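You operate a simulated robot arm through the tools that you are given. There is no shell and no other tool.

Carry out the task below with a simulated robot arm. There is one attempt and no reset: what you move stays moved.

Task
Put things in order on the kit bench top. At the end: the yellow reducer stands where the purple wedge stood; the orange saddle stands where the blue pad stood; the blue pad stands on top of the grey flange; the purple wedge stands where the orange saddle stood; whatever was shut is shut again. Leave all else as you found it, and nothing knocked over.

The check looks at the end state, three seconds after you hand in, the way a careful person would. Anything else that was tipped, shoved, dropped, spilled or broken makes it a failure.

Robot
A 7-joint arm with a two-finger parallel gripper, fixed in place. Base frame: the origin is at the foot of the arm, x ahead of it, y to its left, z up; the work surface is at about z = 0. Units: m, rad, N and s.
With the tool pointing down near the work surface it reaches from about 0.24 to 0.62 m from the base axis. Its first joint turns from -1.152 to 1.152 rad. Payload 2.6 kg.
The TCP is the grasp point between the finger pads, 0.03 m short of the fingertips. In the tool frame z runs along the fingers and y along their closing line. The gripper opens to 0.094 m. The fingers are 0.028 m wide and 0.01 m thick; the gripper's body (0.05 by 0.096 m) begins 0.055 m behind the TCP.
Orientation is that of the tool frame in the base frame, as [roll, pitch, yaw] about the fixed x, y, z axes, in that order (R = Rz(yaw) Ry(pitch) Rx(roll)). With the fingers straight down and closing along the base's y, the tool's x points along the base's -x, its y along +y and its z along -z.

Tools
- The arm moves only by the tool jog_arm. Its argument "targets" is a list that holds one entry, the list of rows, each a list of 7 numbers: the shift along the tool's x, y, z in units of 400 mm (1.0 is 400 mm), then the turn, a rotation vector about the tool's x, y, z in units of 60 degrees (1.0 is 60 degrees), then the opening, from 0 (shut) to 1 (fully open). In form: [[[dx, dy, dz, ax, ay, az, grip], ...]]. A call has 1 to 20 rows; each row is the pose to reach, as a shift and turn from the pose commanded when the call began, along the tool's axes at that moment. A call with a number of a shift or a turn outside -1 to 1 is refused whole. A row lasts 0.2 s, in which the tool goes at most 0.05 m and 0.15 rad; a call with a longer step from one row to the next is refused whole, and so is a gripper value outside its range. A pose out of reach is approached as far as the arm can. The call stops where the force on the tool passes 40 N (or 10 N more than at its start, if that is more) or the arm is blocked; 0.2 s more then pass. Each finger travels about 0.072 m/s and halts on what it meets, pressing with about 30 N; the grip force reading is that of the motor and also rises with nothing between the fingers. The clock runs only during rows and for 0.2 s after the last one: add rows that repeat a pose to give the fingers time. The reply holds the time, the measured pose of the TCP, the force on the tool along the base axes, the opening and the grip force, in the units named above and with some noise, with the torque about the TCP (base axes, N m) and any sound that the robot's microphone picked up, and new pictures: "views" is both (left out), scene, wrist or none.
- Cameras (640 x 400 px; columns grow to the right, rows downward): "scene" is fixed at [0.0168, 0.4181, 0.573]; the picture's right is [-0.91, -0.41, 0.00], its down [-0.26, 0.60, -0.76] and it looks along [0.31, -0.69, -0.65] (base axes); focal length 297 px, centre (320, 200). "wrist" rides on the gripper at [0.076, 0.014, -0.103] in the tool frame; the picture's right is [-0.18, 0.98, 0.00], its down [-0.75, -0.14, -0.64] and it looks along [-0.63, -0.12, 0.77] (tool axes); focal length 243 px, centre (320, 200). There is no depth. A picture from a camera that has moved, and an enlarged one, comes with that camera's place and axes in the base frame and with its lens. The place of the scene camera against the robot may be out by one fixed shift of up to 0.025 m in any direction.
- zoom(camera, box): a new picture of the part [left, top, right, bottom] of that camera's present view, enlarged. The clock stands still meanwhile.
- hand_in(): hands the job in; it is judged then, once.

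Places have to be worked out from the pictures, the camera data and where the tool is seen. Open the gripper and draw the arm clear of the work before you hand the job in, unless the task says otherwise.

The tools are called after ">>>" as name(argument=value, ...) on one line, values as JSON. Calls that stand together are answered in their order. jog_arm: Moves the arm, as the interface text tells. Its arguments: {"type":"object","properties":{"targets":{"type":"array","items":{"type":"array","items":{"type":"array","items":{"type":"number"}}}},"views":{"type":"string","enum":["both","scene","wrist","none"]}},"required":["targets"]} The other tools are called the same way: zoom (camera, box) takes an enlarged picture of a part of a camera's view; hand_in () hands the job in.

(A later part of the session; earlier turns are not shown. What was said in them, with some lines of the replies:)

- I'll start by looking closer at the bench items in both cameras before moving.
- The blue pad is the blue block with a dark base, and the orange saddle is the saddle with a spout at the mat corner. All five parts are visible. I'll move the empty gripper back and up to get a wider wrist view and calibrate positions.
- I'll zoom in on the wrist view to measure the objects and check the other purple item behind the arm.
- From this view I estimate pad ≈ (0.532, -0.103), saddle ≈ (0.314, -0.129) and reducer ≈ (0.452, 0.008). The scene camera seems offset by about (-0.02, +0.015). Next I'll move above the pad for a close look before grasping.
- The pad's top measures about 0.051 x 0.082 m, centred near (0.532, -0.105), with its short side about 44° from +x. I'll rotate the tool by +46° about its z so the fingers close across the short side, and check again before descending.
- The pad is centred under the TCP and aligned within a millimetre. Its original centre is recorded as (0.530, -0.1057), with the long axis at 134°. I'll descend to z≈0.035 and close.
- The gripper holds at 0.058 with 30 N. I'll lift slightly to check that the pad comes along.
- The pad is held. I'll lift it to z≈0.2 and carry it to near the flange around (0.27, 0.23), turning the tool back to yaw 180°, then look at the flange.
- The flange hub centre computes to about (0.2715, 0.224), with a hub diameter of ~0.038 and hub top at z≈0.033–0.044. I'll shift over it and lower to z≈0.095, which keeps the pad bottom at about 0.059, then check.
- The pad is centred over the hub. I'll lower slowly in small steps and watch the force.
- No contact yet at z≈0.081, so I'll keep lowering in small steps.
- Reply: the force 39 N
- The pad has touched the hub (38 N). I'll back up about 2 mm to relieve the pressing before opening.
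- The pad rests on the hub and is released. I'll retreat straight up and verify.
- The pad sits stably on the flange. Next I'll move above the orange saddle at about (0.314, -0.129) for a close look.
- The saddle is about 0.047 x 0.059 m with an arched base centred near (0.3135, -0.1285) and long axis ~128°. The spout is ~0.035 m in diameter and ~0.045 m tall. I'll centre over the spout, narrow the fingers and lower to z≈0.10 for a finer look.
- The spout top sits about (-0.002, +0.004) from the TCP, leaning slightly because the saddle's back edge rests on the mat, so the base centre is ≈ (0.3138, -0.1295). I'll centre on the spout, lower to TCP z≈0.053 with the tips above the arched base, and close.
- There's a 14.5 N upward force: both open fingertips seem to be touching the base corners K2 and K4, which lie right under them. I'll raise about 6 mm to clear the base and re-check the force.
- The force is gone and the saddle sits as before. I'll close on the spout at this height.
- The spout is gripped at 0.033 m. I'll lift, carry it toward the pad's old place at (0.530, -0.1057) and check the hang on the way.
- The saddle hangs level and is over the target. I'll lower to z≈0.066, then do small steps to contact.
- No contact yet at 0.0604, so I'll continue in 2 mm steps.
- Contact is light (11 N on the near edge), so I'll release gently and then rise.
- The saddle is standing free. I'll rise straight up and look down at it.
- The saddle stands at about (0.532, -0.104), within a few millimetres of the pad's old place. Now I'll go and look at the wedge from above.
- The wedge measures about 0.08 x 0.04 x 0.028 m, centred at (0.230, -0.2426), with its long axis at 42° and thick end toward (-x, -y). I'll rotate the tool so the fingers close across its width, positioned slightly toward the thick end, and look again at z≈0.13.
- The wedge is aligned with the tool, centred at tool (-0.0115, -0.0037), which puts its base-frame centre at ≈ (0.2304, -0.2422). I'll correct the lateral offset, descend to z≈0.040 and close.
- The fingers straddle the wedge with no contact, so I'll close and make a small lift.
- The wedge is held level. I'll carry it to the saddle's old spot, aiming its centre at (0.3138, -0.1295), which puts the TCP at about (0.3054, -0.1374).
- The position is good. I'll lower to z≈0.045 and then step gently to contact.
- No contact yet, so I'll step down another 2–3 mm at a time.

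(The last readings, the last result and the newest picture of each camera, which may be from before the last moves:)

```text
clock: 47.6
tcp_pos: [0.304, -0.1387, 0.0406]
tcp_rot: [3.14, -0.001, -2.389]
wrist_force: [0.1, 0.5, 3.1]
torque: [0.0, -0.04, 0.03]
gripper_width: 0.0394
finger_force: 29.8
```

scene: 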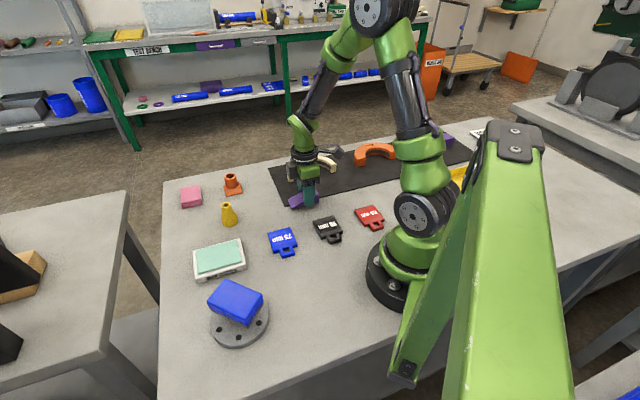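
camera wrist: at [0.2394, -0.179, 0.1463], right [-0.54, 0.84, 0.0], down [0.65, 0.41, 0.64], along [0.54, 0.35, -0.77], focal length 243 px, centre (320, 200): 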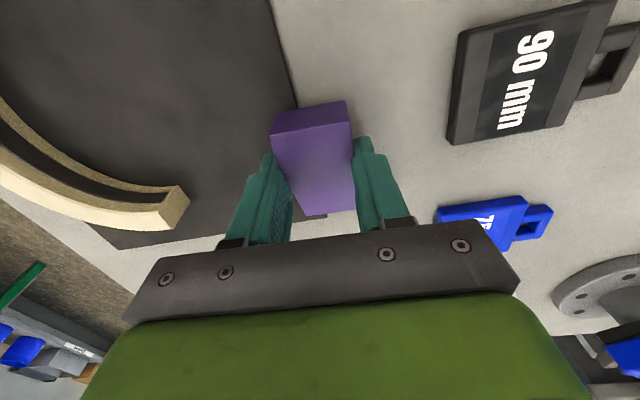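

Light contact (3 N) with the mat, so I'll open the fingers slowly.

>>> jog_arm(targets=[[[0, 0, 0, 0, 0, 0, 0.42], [0, 0, 0, 0, 0, 0, 0.46], [0, 0, 0, 0, 0, 0, 0.52], [0, 0, 0, 0, 0, 0, 0.6], [0, 0, 0, 0, 0, 0, 0.68], [0, 0, 0, 0, 0, 0, 0.68]]], views="both")

>>> zoom(camera="wrist", box=[220, 80, 420, 230])

>>> zoom(camera="scene", box=[270, 150, 350, 220])

```text
clock: 49.0
tcp_pos: [0.3045, -0.139, 0.0393]
tcp_rot: [-3.141, -0.001, -2.389]
wrist_force: [-0.3, 0.8, -0.6]
torque: [0.0, -0.03, -0.02]
gripper_width: 0.0638
finger_force: 0.0
camera wrist: at [0.2393, -0.1797, 0.1418], right [-0.54, 0.84, 0.0], down [0.65, 0.41, 0.64], along [0.54, 0.35, -0.77], focal length 243 px, centre (320, 200)
```

scene: 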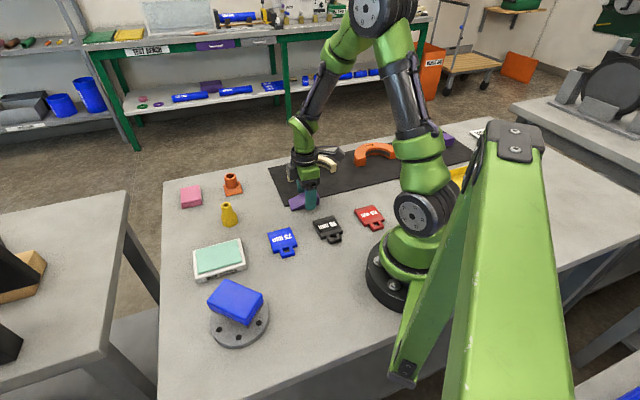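
wrist: 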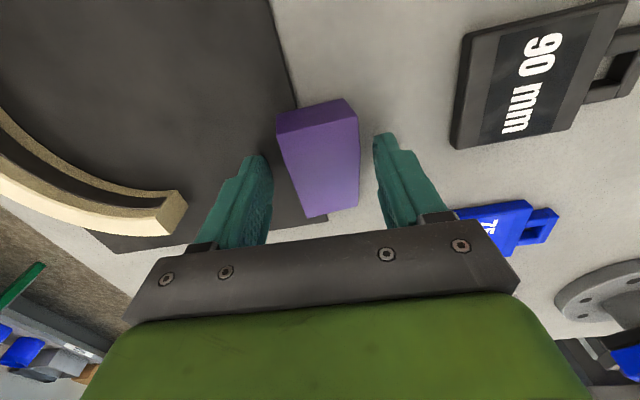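

```text
2.67 times, centred on (320, 155) of wrist
camera zoom: at [0.2393, -0.1797, 0.1418], right [-0.54, 0.84, 0.0], down [0.65, 0.41, 0.64], along [0.54, 0.35, -0.77], focal length 647 px, centre (320, 320)
```

zoom: 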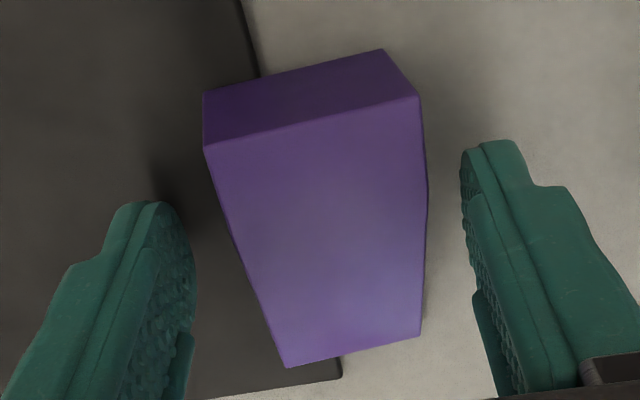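

```text
5.71 times, centred on (310, 185) of scene
camera zoom: at [0.0168, 0.4181, 0.573], right [-0.91, -0.41, 0.0], down [-0.26, 0.6, -0.76], along [0.31, -0.69, -0.65], focal length 1698 px, centre (377, 286)
```

zoom: 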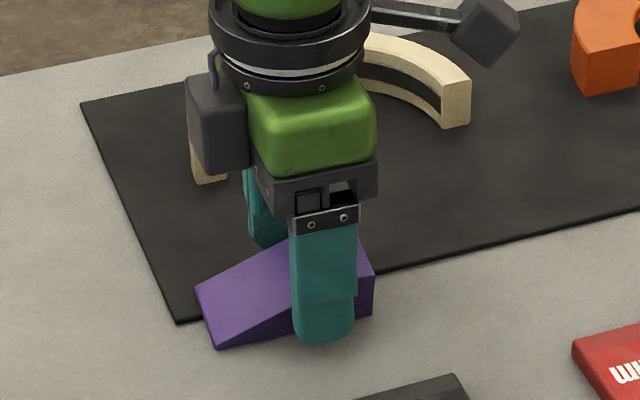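

The wedge has settled. I'll rise straight up to inspect it.

>>> jog_arm(targets=[[[0, 0, -0.05, 0, 0, 0, 0.68], [0, 0, -0.12, 0, 0, 0, 0.7], [0, 0, -0.2, 0, 0, 0, 0.8], [0, 0, -0.28, 0, 0, 0, 0.9], [0, 0, -0.32, 0, 0, 0, 1], [0, 0, -0.32, 0, 0, 0, 1]]], views="both")

>>> zoom(camera="wrist", box=[220, 20, 420, 170])

>>> zoom(camera="scene", box=[270, 150, 350, 220])

```text
clock: 50.4
tcp_pos: [0.3034, -0.1388, 0.1655]
tcp_rot: [3.141, -0.001, -2.389]
wrist_force: [-0.3, 0.0, -0.5]
torque: [-0.01, -0.02, 0.01]
gripper_width: 0.0941
finger_force: 0.1
camera wrist: at [0.2384, -0.1797, 0.2689], right [-0.54, 0.84, 0.0], down [0.65, 0.41, 0.64], along [0.54, 0.35, -0.77], focal length 243 px, centre (320, 200)
```

scene: 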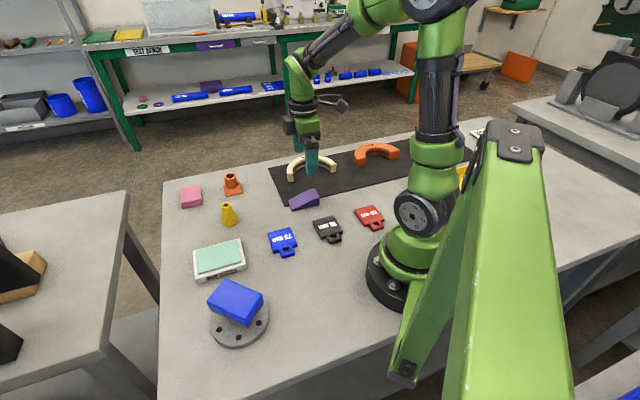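
wrist: 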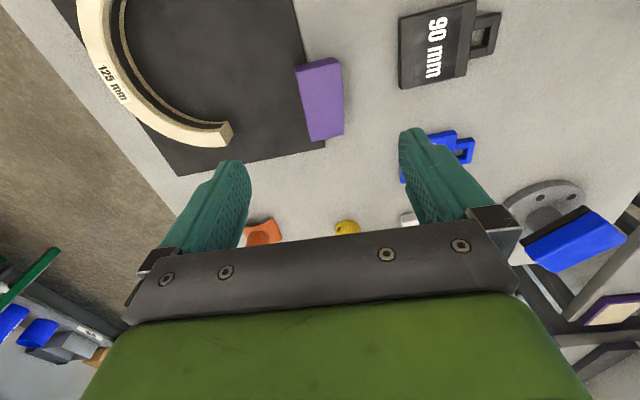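

```text
2.67 times, centred on (320, 95) of wrist
camera zoom: at [0.2384, -0.1797, 0.2689], right [-0.54, 0.84, 0.0], down [0.65, 0.41, 0.64], along [0.54, 0.35, -0.77], focal length 647 px, centre (320, 480)
```

zoom: 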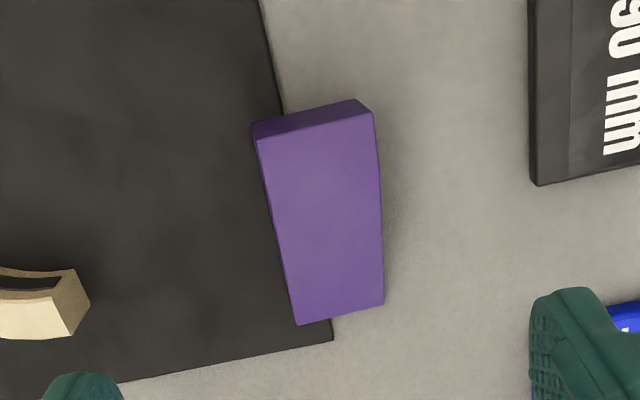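

```text
5.71 times, centred on (310, 185) of scene
camera zoom: at [0.0168, 0.4182, 0.573], right [-0.91, -0.41, 0.0], down [-0.26, 0.6, -0.76], along [0.31, -0.69, -0.65], focal length 1698 px, centre (377, 286)
```

zoom: 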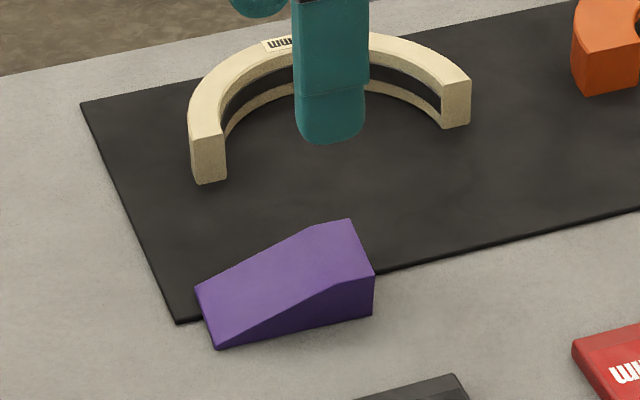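

The wedge stands at about (0.3115, -0.130), leaning only slightly over the mat edge, much as the saddle did. Now I'll go above the yellow reducer near (0.452, 0.008), turning the tool back to yaw 180°.

>>> jog_arm(targets=[[[-0.0, 0.0, -0.075, 0, 0, 0.0, 1], [-0.087, 0.002, -0.075, 0, 0, 0.12, 1], [-0.174, 0.0045, -0.075, 0, 0, 0.24, 1], [-0.261, 0.0068, -0.075, 0, 0, 0.36, 1], [-0.348, 0.009, -0.075, 0, 0, 0.48, 1], [-0.435, 0.011, -0.075, 0, 0, 0.6, 1], [-0.522, 0.0135, -0.075, 0, 0, 0.72, 1], [-0.522, 0.0135, -0.075, 0, 0, 0.72, 1], [-0.522, 0.0135, -0.075, 0, 0, 0.72, 1]]], views="both")

>>> zoom(camera="wrist", box=[240, 20, 400, 140])

>>> zoom(camera="scene", box=[190, 170, 290, 250])

```text
clock: 52.4
tcp_pos: [0.4525, 0.0088, 0.1969]
tcp_rot: [-3.14, 0.0, 3.139]
wrist_force: [0.0, 0.9, 0.6]
torque: [0.0, 0.03, 0.01]
gripper_width: 0.094
finger_force: 0.0
camera wrist: at [0.3759, 0.0232, 0.2984], right [0.19, 0.98, 0.0], down [0.75, -0.14, 0.64], along [0.63, -0.12, -0.77], focal length 243 px, centre (320, 200)
```

scene: 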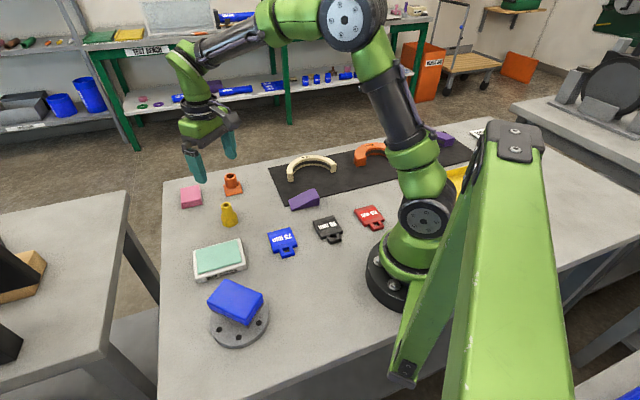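
wrist: 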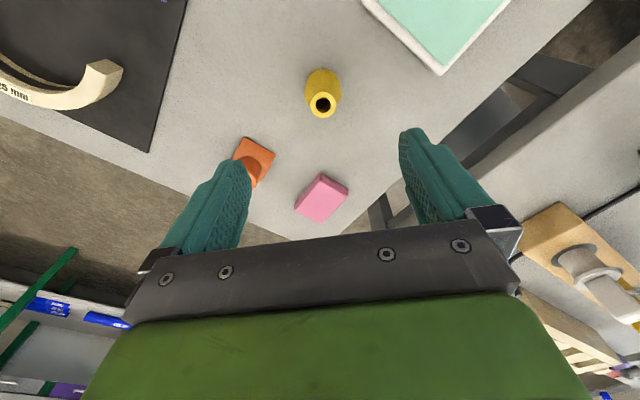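

```text
3.33 times, centred on (320, 80) of wrist
camera zoom: at [0.3759, 0.0232, 0.2984], right [0.19, 0.98, 0.0], down [0.75, -0.14, 0.64], along [0.63, -0.12, -0.77], focal length 809 px, centre (320, 600)
```

zoom: 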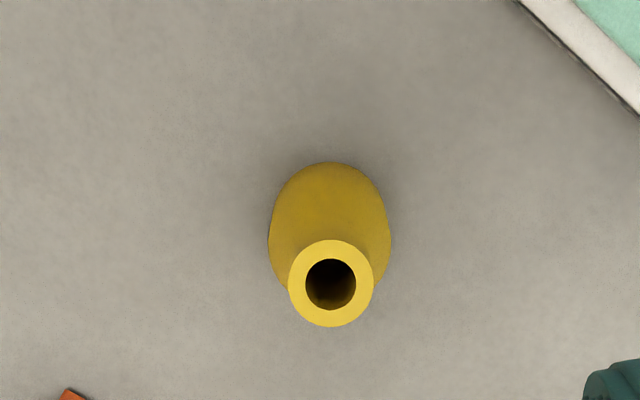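

```text
5.00 times, centred on (240, 210) of scene
camera zoom: at [0.0168, 0.4182, 0.573], right [-0.91, -0.41, 0.0], down [-0.26, 0.6, -0.76], along [0.31, -0.69, -0.65], focal length 1486 px, centre (720, 150)
```

zoom: 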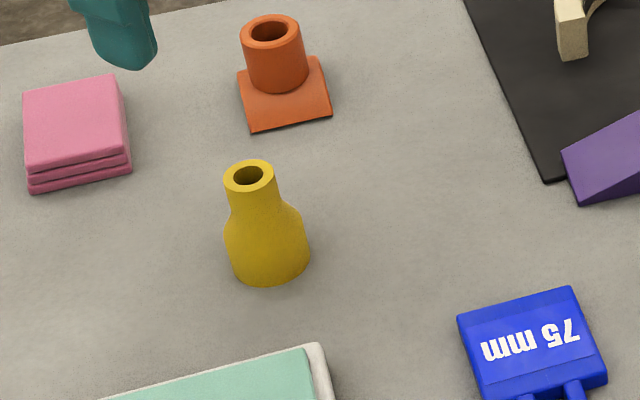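

The reducer is ~0.041 m in diameter at the body and ~0.055 m tall, standing near (0.4575, 0.0113). I'll centre over it and lower to z≈0.12 for a finer look.

>>> jog_arm(targets=[[[-0.013, 0.006, 0.06, 0, 0, 0, 0.9], [-0.013, 0.006, 0.12, 0, 0, 0, 0.85], [-0.013, 0.006, 0.18, 0, 0, 0, 0.8], [-0.013, 0.006, 0.192, 0, 0, 0, 0.8], [-0.013, 0.006, 0.192, 0, 0, 0, 0.8]]], views="wrist")

>>> zoom(camera="wrist", box=[220, 50, 420, 200])

>>> zoom(camera="scene", box=[180, 150, 290, 250])

```text
clock: 53.6
tcp_pos: [0.4585, 0.0114, 0.1201]
tcp_rot: [3.142, 0.0, -3.14]
wrist_force: [0.7, -0.2, -0.5]
torque: [-0.01, 0.03, -0.01]
gripper_width: 0.075
finger_force: 0.1
camera wrist: at [0.3819, 0.0264, 0.2218], right [0.18, 0.98, 0.0], down [0.75, -0.14, 0.64], along [0.63, -0.12, -0.77], focal length 243 px, centre (320, 200)
```

wrist: 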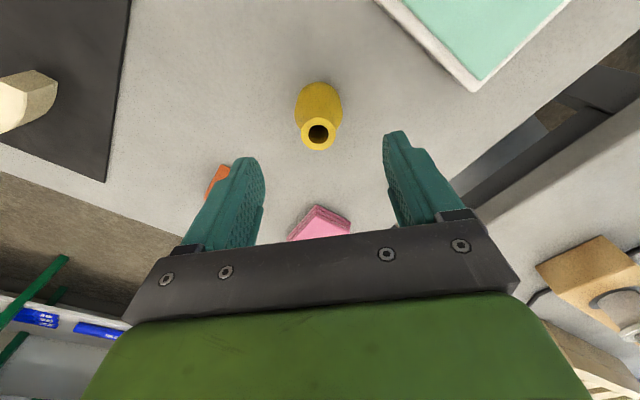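

```text
2.67 times, centred on (320, 125) of wrist
camera zoom: at [0.3819, 0.0264, 0.2218], right [0.18, 0.98, 0.0], down [0.75, -0.14, 0.64], along [0.63, -0.12, -0.77], focal length 647 px, centre (320, 400)
```

zoom: 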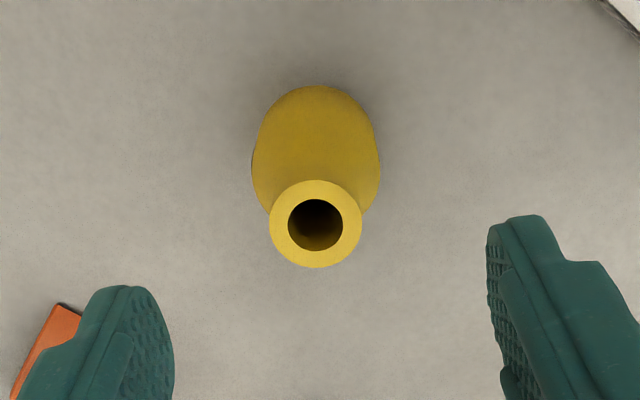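

```text
4.00 times, centred on (235, 200) of scene
camera zoom: at [0.0168, 0.4181, 0.573], right [-0.91, -0.41, 0.0], down [-0.26, 0.6, -0.76], along [0.31, -0.69, -0.65], focal length 1188 px, centre (660, 200)
```

zoom: 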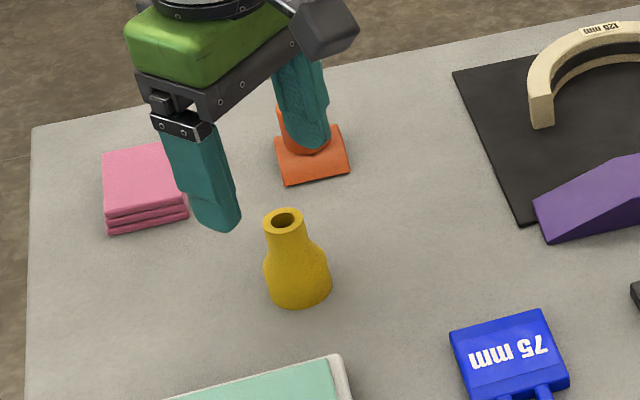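

The reducer is centred between the fingers. I'll descend to z≈0.037 and close on the wide body.

>>> jog_arm(targets=[[[0, -0.0025, 0.06, 0, 0, 0, 0.8], [0, -0.0025, 0.12, 0, 0, 0, 0.8], [0, -0.0025, 0.17, 0, 0, 0, 0.8], [0, -0.0025, 0.2, 0, 0, 0, 0.8], [0, -0.0025, 0.2075, 0, 0, 0, 0.8], [0, -0.0025, 0.2075, 0, 0, 0, 0.8]]], views="both")

>>> zoom(camera="wrist", box=[220, 80, 420, 230])

```text
clock: 55.0
tcp_pos: [0.4592, 0.0103, 0.0378]
tcp_rot: [-3.141, 0.0, 3.141]
wrist_force: [0.0, -0.6, 0.4]
torque: [0.0, -0.01, 0.03]
gripper_width: 0.0754
finger_force: 0.1
camera wrist: at [0.3828, 0.0254, 0.1398], right [0.18, 0.98, 0.0], down [0.75, -0.14, 0.64], along [0.63, -0.12, -0.77], focal length 243 px, centre (320, 200)
```

scene: 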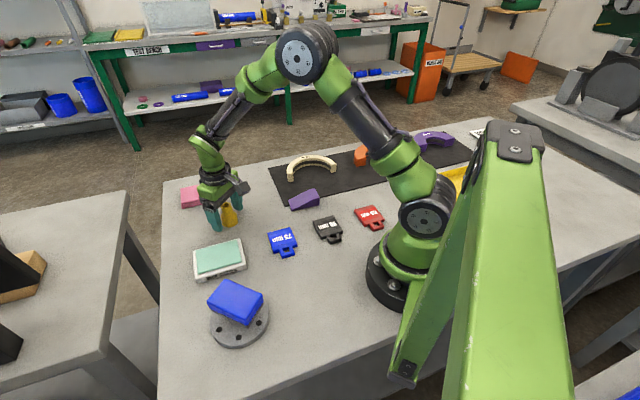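
wrist: 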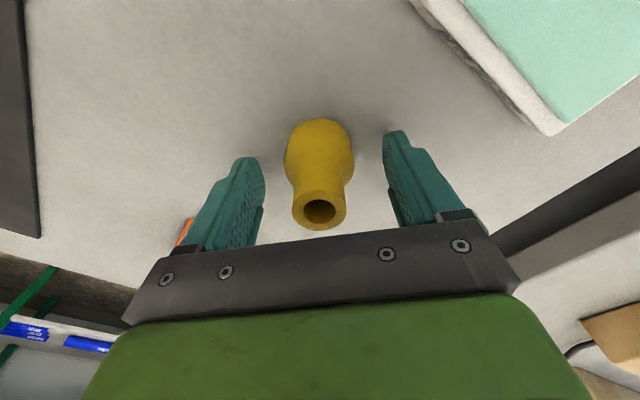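

```text
2.67 times, centred on (320, 155) of wrist
camera zoom: at [0.3828, 0.0254, 0.1398], right [0.18, 0.98, 0.0], down [0.75, -0.14, 0.64], along [0.63, -0.12, -0.77], focal length 647 px, centre (320, 320)
```

zoom: 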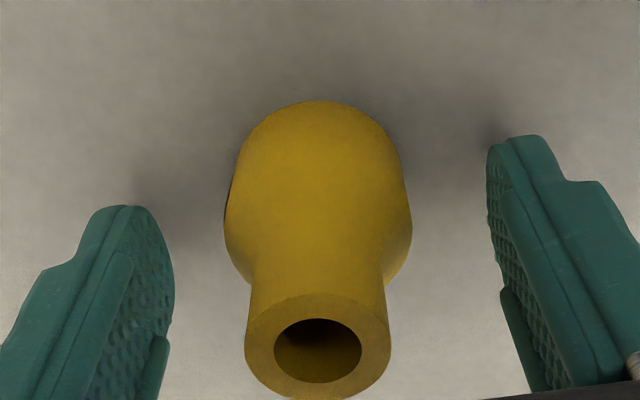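

The reducer is centred within a millimetre. Closing and lifting slightly.

>>> jog_arm(targets=[[[0, 0, 0, 0, 0, 0, 0.6], [0, 0, 0, 0, 0, 0, 0.45], [0, 0, 0, 0, 0, 0, 0.3], [0, 0, 0, 0, 0, 0, 0.1], [0, 0, 0, 0, 0, 0, 0], [0, 0, 0, 0, 0, 0, 0]]], views="none")

>>> jog_arm(targets=[[[0, 0, -0.02, 0, 0, 0, 0], [0, 0, -0.06, 0, 0, 0, 0], [0, 0, -0.12, 0, 0, 0, 0], [0, 0, -0.12, 0, 0, 0, 0]]], views="both")

>>> zoom(camera="scene", box=[180, 140, 290, 240])

>>> zoom(camera="wrist", box=[220, 80, 420, 230])

```text
clock: 56.4
tcp_pos: [0.46, 0.0111, 0.0376]
tcp_rot: [-3.141, 0.001, 3.142]
wrist_force: [1.0, 0.0, 0.2]
torque: [-0.02, 0.01, 0.0]
gripper_width: 0.0395
finger_force: 29.8
```

```text
clock: 57.4
tcp_pos: [0.459, 0.0103, 0.0857]
tcp_rot: [-3.141, 0.001, 3.141]
wrist_force: [-0.1, 0.2, -0.7]
torque: [0.03, 0.0, 0.01]
gripper_width: 0.0395
finger_force: 29.9
camera wrist: at [0.3826, 0.0249, 0.1886], right [0.18, 0.98, 0.0], down [0.75, -0.14, 0.64], along [0.63, -0.12, -0.77], focal length 243 px, centre (320, 200)
```

scene: 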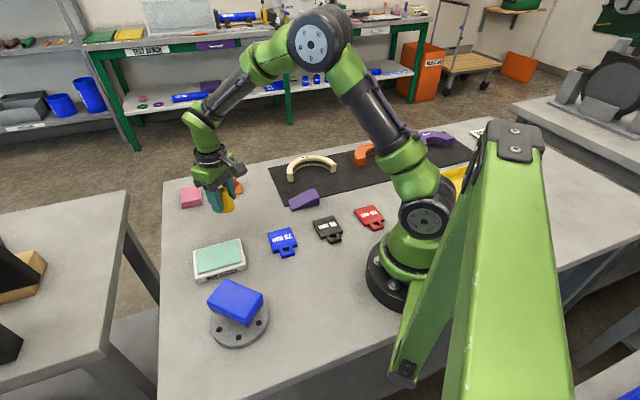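
wrist: 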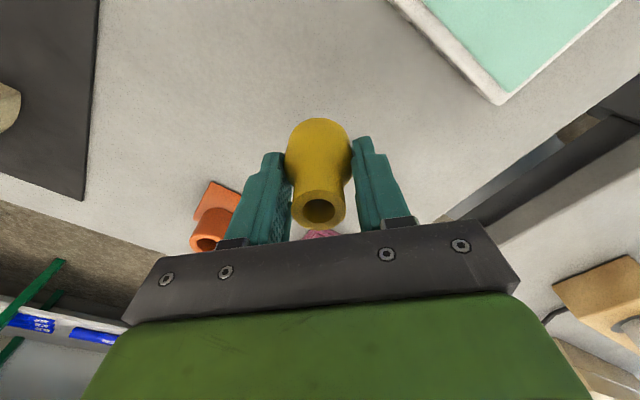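

```text
4.00 times, centred on (235, 190) of scene
camera zoom: at [0.0168, 0.4181, 0.573], right [-0.91, -0.41, 0.0], down [-0.26, 0.6, -0.76], along [0.31, -0.69, -0.65], focal length 1188 px, centre (660, 240)
```

zoom: 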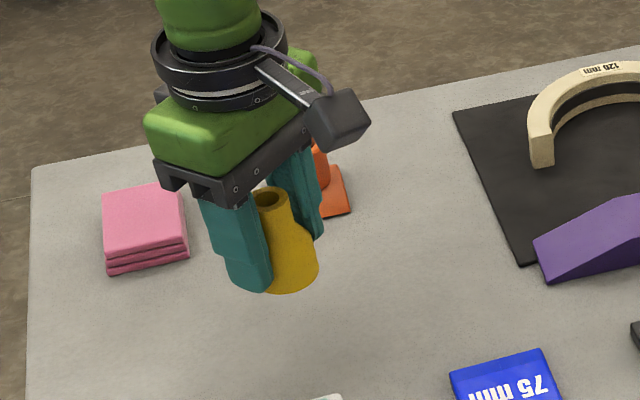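

```text
2.67 times, centred on (320, 155) of wrist
camera zoom: at [0.3826, 0.0249, 0.1886], right [0.18, 0.98, 0.0], down [0.75, -0.14, 0.64], along [0.63, -0.12, -0.77], focal length 647 px, centre (320, 320)
```

zoom: 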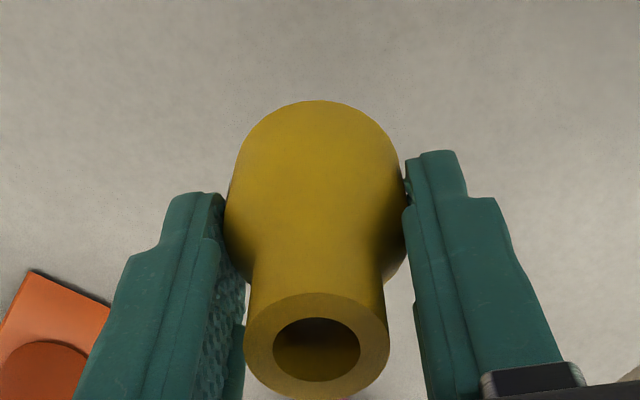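

The reducer is held upright. I'll lift to z≈0.185 and carry it over to the wedge's old place at (0.2304, -0.2422).

>>> jog_arm(targets=[[[0, 0, -0.08, 0, 0, 0, 0], [0, 0, -0.17, 0, 0, 0, 0], [0, 0, -0.25, 0, 0, 0, 0], [0.0635, -0.0702, -0.25, 0, 0, 0, 0], [0.127, -0.1404, -0.25, 0, 0, 0, 0], [0.1905, -0.2107, -0.25, 0, 0, 0, 0], [0.254, -0.2809, -0.25, 0, 0, 0, 0], [0.3175, -0.3511, -0.25, 0, 0, 0, 0], [0.381, -0.4213, -0.25, 0, 0, 0, 0], [0.4445, -0.4916, -0.25, 0, 0, 0, 0], [0.508, -0.5618, -0.25, 0, 0, 0, 0], [0.5715, -0.632, -0.25, 0, 0, 0, 0], [0.5715, -0.632, -0.25, 0, 0, 0, 0], [0.5715, -0.632, -0.25, 0, 0, 0, 0]]], views="both")

>>> zoom(camera="wrist", box=[160, 0, 480, 230])

```text
clock: 60.4
tcp_pos: [0.2317, -0.244, 0.1879]
tcp_rot: [-3.141, 0.0, -3.141]
wrist_force: [-0.6, -0.1, -0.5]
torque: [0.01, 0.02, -0.02]
gripper_width: 0.039
finger_force: 29.5
camera wrist: at [0.1548, -0.2284, 0.2894], right [0.18, 0.98, 0.0], down [0.75, -0.14, 0.64], along [0.63, -0.12, -0.77], focal length 243 px, centre (320, 200)
```

scene: 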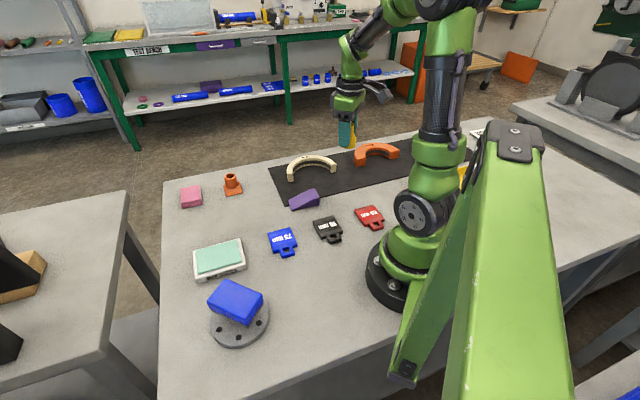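
wrist: 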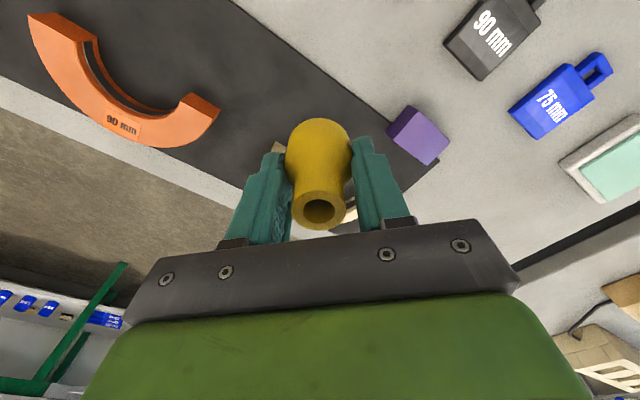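

```text
1.74 times, centred on (320, 115) of wrist
camera zoom: at [0.1548, -0.2284, 0.2894], right [0.18, 0.98, 0.0], down [0.75, -0.14, 0.64], along [0.63, -0.12, -0.77], focal length 422 px, centre (320, 348)
```

zoom: 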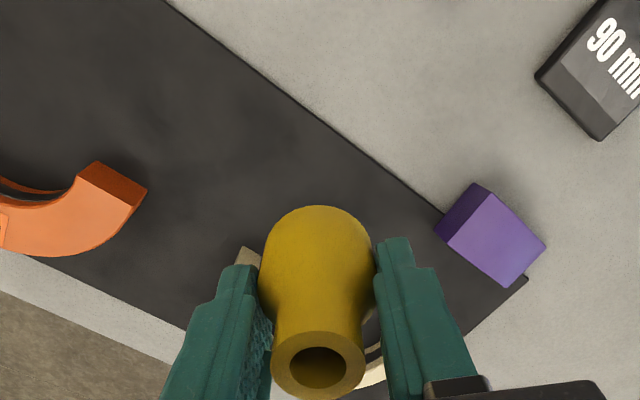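

I'm over the target at about (0.231, -0.243). Lowering to z≈0.046, then small steps.

>>> jog_arm(targets=[[[0, 0, 0.08, 0, 0, 0, 0], [0, 0, 0.16, 0, 0, 0, 0], [0, 0, 0.24, 0, 0, 0, 0], [0, 0, 0.3, 0, 0, 0, 0], [0, 0, 0.34, 0, 0, 0, 0], [0, 0, 0.353, 0, 0, 0, 0], [0, 0, 0.353, 0, 0, 0, 0]]], views="both")

>>> zoom(camera="scene", box=[290, 120, 410, 220])

>>> zoom(camera="wrist", box=[200, 60, 440, 230])

```text
clock: 62.0
tcp_pos: [0.2305, -0.2438, 0.0443]
tcp_rot: [3.14, -0.001, -3.141]
wrist_force: [0.1, 0.1, -0.5]
torque: [0.01, 0.0, -0.01]
gripper_width: 0.039
finger_force: 30.1
camera wrist: at [0.1532, -0.2289, 0.1467], right [0.18, 0.98, 0.0], down [0.75, -0.14, 0.64], along [0.63, -0.12, -0.77], focal length 243 px, centre (320, 200)
```

scene: 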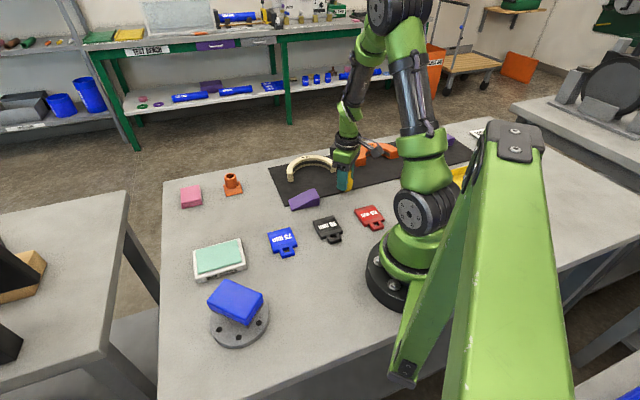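
wrist: 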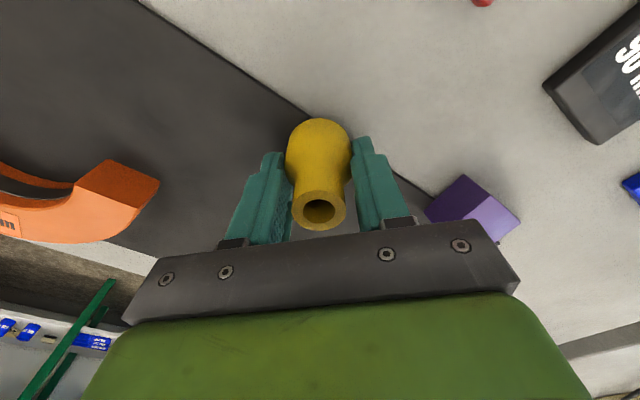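

```text
4.00 times, centred on (350, 170) of scene
camera zoom: at [0.0168, 0.4181, 0.573], right [-0.91, -0.41, 0.0], down [-0.26, 0.6, -0.76], along [0.31, -0.69, -0.65], focal length 1188 px, centre (200, 320)
```

zoom: 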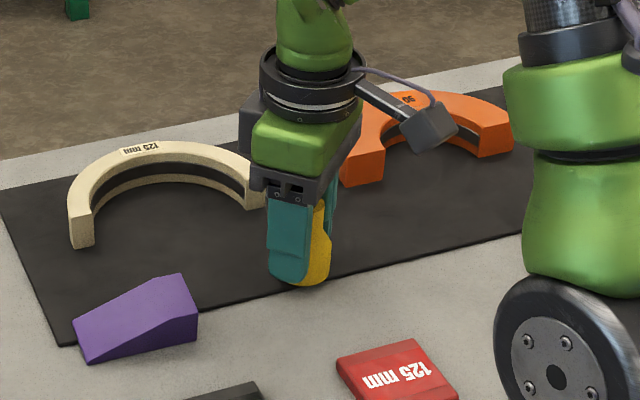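

```text
2.35 times, centred on (320, 145) of wrist
camera zoom: at [0.1532, -0.2289, 0.1467], right [0.18, 0.98, 0.0], down [0.75, -0.14, 0.64], along [0.63, -0.12, -0.77], focal length 571 px, centre (320, 329)
```

zoom: 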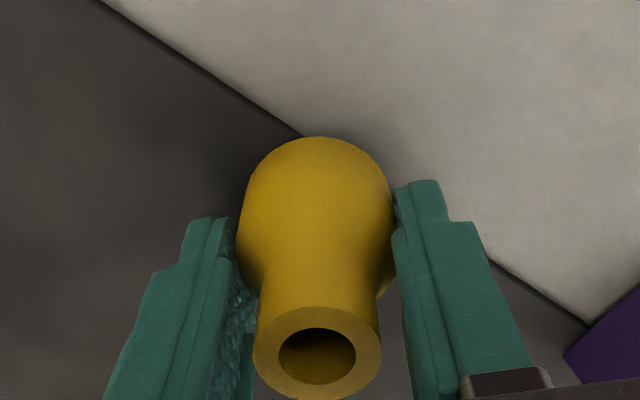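

The reducer's centre is 16 mm inside the mat edge, so it will stand flat. Stepping down to contact.

>>> jog_arm(targets=[[[0, 0, 0.003, 0, 0, 0, 0], [0, 0, 0.006, 0, 0, 0, 0], [0, 0, 0.006, 0, 0, 0, 0]]], views="none")

>>> jog_arm(targets=[[[0, 0, 0.002, 0, 0, 0, 0], [0, 0, 0.004, 0, 0, 0, 0], [0, 0, 0.004, 0, 0, 0, 0]]], views="none")

```text
clock: 62.8
tcp_pos: [0.2286, -0.2448, 0.0428]
tcp_rot: [3.141, 0.0, 3.142]
wrist_force: [0.6, 0.6, -0.6]
torque: [-0.02, -0.02, 0.03]
gripper_width: 0.0388
finger_force: 30.3
```

```text
clock: 63.6
tcp_pos: [0.2293, -0.2439, 0.0411]
tcp_rot: [-3.14, 0.001, 3.139]
wrist_force: [-2.3, 3.1, 21.6]
torque: [0.12, 0.1, -0.23]
gripper_width: 0.0389
finger_force: 29.9
```

Contact made (22 N). I'll back up a little to relieve it, then open slowly.

>>> jog_arm(targets=[[[0, 0, -0.002, 0, 0, 0, 0], [0, 0, -0.0025, 0, 0, 0, 0], [0, 0, -0.0025, 0, 0, 0, 0]]], views="none")

>>> jog_arm(targets=[[[0, 0, 0, 0, 0, 0, 0.42], [0, 0, 0, 0, 0, 0, 0.45], [0, 0, 0, 0, 0, 0, 0.5], [0, 0, 0, 0, 0, 0, 0.58], [0, 0, 0, 0, 0, 0, 0.68], [0, 0, 0, 0, 0, 0, 0.75], [0, 0, 0, 0, 0, 0, 0.75]]], views="both")

>>> zoom(camera="wrist", box=[200, 60, 440, 230])

```text
clock: 64.4
tcp_pos: [0.2306, -0.2435, 0.0414]
tcp_rot: [-3.14, -0.001, -3.141]
wrist_force: [0.8, -1.5, 2.5]
torque: [-0.11, -0.05, -0.01]
gripper_width: 0.0387
finger_force: 30.0
```

```text
clock: 66.0
tcp_pos: [0.2292, -0.2428, 0.0408]
tcp_rot: [3.141, 0.0, 3.141]
wrist_force: [0.3, -0.2, 0.0]
torque: [-0.01, -0.02, 0.0]
gripper_width: 0.0703
finger_force: 0.0
camera wrist: at [0.1535, -0.2281, 0.1435], right [0.18, 0.98, 0.0], down [0.75, -0.14, 0.64], along [0.63, -0.12, -0.77], focal length 243 px, centre (320, 200)
```

scene: 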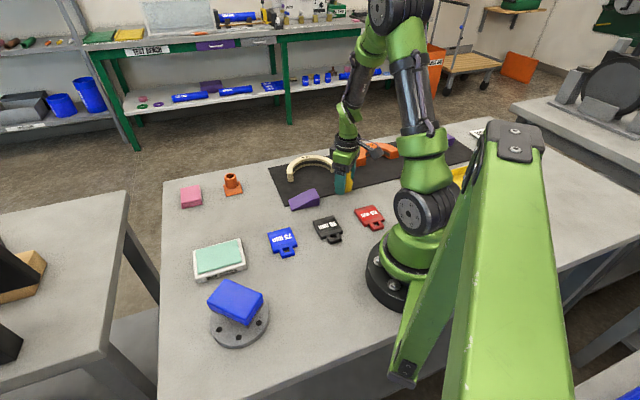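
wrist: 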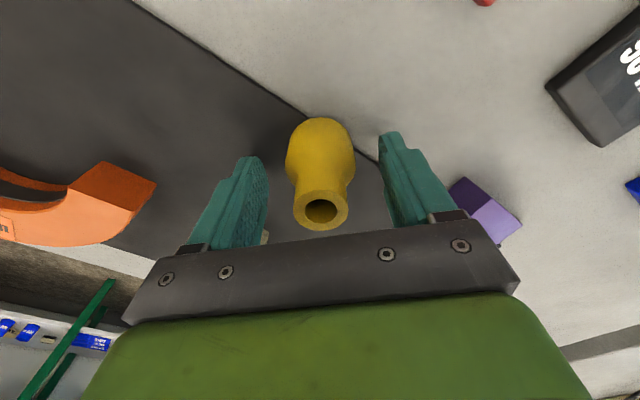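

```text
2.35 times, centred on (320, 145) of wrist
camera zoom: at [0.1535, -0.2281, 0.1435], right [0.18, 0.98, 0.0], down [0.75, -0.14, 0.64], along [0.63, -0.12, -0.77], focal length 571 px, centre (320, 329)
```

zoom: 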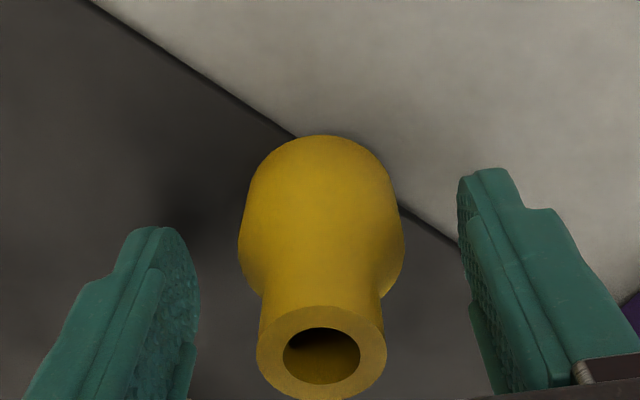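

The reducer stands upright and free between the open fingers. I'll rise straight up and check it from above.

>>> jog_arm(targets=[[[0, 0, -0.04, 0, 0, 0, 0.75], [0, 0, -0.11, 0, 0, 0, 0.8], [0, 0, -0.2, 0, 0, 0, 0.9], [0, 0, -0.3, 0, 0, 0, 1], [0, 0, -0.38, 0, 0, 0, 1], [0, 0, -0.42, 0, 0, 0, 1], [0, 0, -0.42, 0, 0, 0, 1]]], views="both")

>>> zoom(camera="wrist", box=[160, 0, 480, 150])

>>> zoom(camera="scene", box=[270, 120, 430, 220])

```text
clock: 67.6
tcp_pos: [0.2295, -0.2444, 0.2093]
tcp_rot: [-3.142, 0.0, -3.141]
wrist_force: [0.0, -0.5, 0.6]
torque: [-0.03, -0.01, 0.02]
gripper_width: 0.094
finger_force: 0.0
camera wrist: at [0.1539, -0.2279, 0.3111], right [0.18, 0.98, 0.0], down [0.75, -0.14, 0.64], along [0.63, -0.12, -0.77], focal length 243 px, centre (320, 200)
```

scene: 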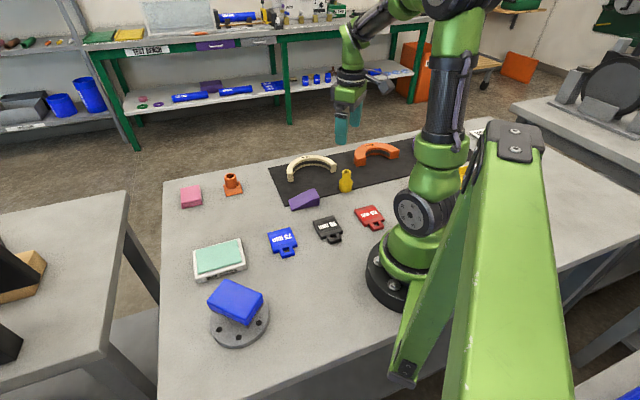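
wrist: 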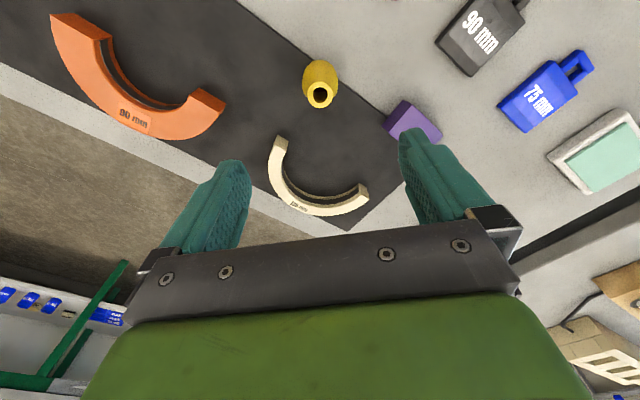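

```text
2.00 times, centred on (320, 75) of wrist
camera zoom: at [0.1539, -0.2279, 0.3111], right [0.18, 0.98, 0.0], down [0.75, -0.14, 0.64], along [0.63, -0.12, -0.77], focal length 485 px, centre (320, 450)
```

zoom: 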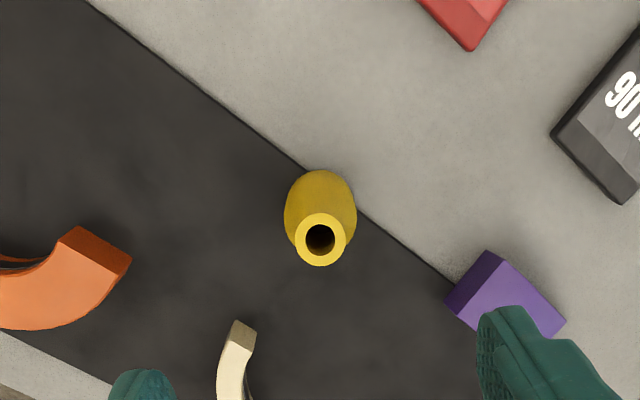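

```text
4.00 times, centred on (350, 170) of scene
camera zoom: at [0.0168, 0.4182, 0.573], right [-0.91, -0.41, 0.0], down [-0.26, 0.6, -0.76], along [0.31, -0.69, -0.65], focal length 1188 px, centre (200, 320)
```

zoom: 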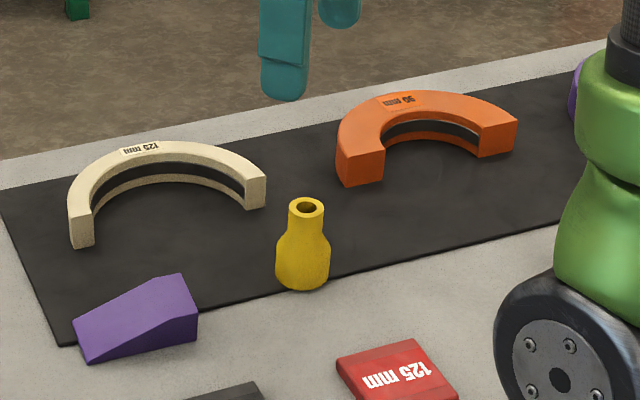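

All four pieces are placed. I'll draw the arm up and clear, then take a last look at everything.

>>> jog_arm(targets=[[[0, 0, -0.1, 0, 0, 0, 1], [0, 0, -0.2, 0, 0, 0, 1], [-0.1, 0.04, -0.25, 0, 0, 0, 1], [-0.2, 0.08, -0.3, 0, 0, 0, 1], [-0.2, 0.08, -0.3, 0, 0, 0, 1], [-0.2, 0.08, -0.3, 0, 0, 0, 1]]], views="both")

>>> zoom(camera="scene", box=[160, 130, 320, 230])

>>> zoom(camera="scene", box=[270, 130, 430, 230])

>>> zoom(camera="scene", box=[160, 210, 400, 360])

```text
clock: 69.0
tcp_pos: [0.3092, -0.2112, 0.3318]
tcp_rot: [3.14, -0.002, 3.14]
wrist_force: [0.4, 0.8, -0.2]
torque: [-0.02, 0.0, -0.02]
gripper_width: 0.0941
finger_force: 0.1
camera wrist: at [0.233, -0.1959, 0.4337], right [0.18, 0.98, 0.0], down [0.75, -0.14, 0.64], along [0.63, -0.12, -0.77], focal length 243 px, centre (320, 200)
```

scene: 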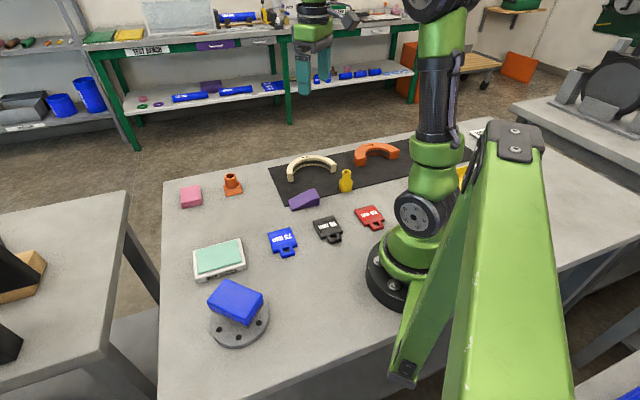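
wrist: 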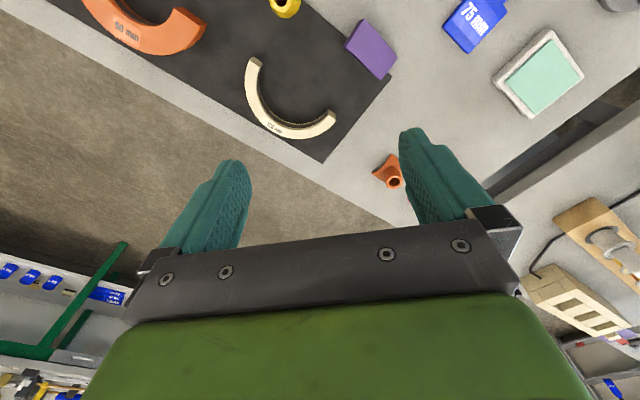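

```text
4.00 times, centred on (240, 180) of scene
camera zoom: at [0.0168, 0.4182, 0.573], right [-0.91, -0.41, 0.0], down [-0.26, 0.6, -0.76], along [0.31, -0.69, -0.65], focal length 1188 px, centre (640, 280)
```

zoom: 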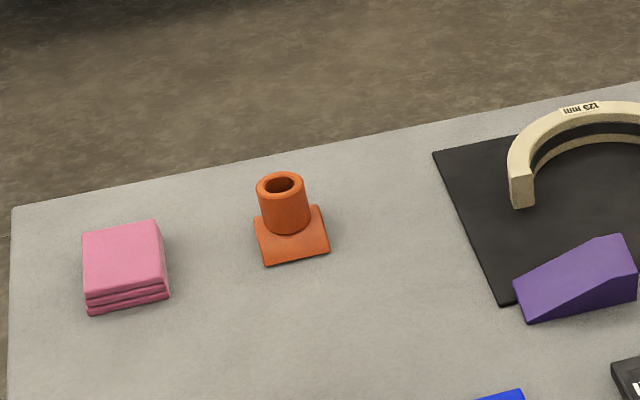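

```text
4.00 times, centred on (350, 180) of scene
camera zoom: at [0.0168, 0.4182, 0.573], right [-0.91, -0.41, 0.0], down [-0.26, 0.6, -0.76], along [0.31, -0.69, -0.65], focal length 1188 px, centre (200, 280)
```

zoom: 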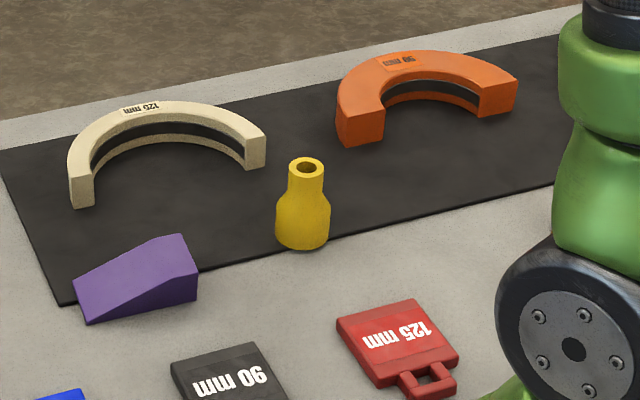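

```text
2.67 times, centred on (280, 285) of scene
camera zoom: at [0.0168, 0.4182, 0.573], right [-0.91, -0.41, 0.0], down [-0.26, 0.6, -0.76], along [0.31, -0.69, -0.65], focal length 792 px, centre (427, -27)
```

zoom: 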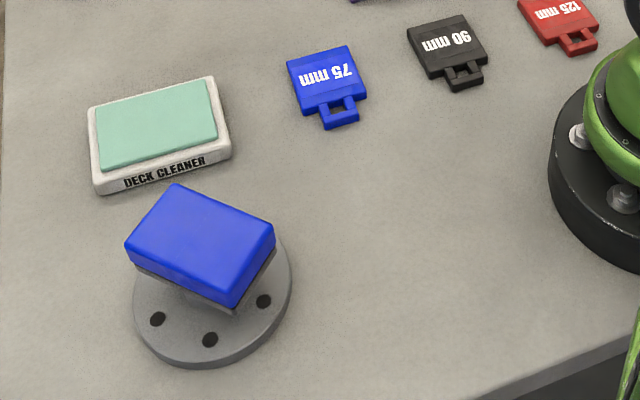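

The final views show the reducer at the wedge's place, the saddle at the pad's place, the pad on the flange and the wedge at the saddle's place. All are upright, the other items look unmoved, nothing was opened, and the gripper is open and clear. Handing in.

>>> hand_in()

```text
The job is handed in.
```

I've handed the job in, and the last pictures show everything where the task asked. I don't have the result of the check.

| Item | Now stands | Measured against its target |
|---|---|---|
| Blue pad | on top of the grey flange's hub | centred on the hub |
| Orange saddle | where the blue pad stood | within about 3 mm |
| Purple wedge | where the orange saddle stood | within about 3 mm |
| Yellow reducer | where the purple wedge stood | within about 2 mm |

- **Wedge tilt:** the wedge leans a few degrees because that spot straddles the mat edge. The saddle leaned there too.
- **Brief press on the saddle:** while picking it up, the open fingertips pressed on its base with about 15 N. It settled back with no visible shift before I gripped it.
- **Everything else:** nothing was opened, so nothing needed shutting. The other items look unmoved and nothing fell over. The gripper is open and the arm is clear of the bench.
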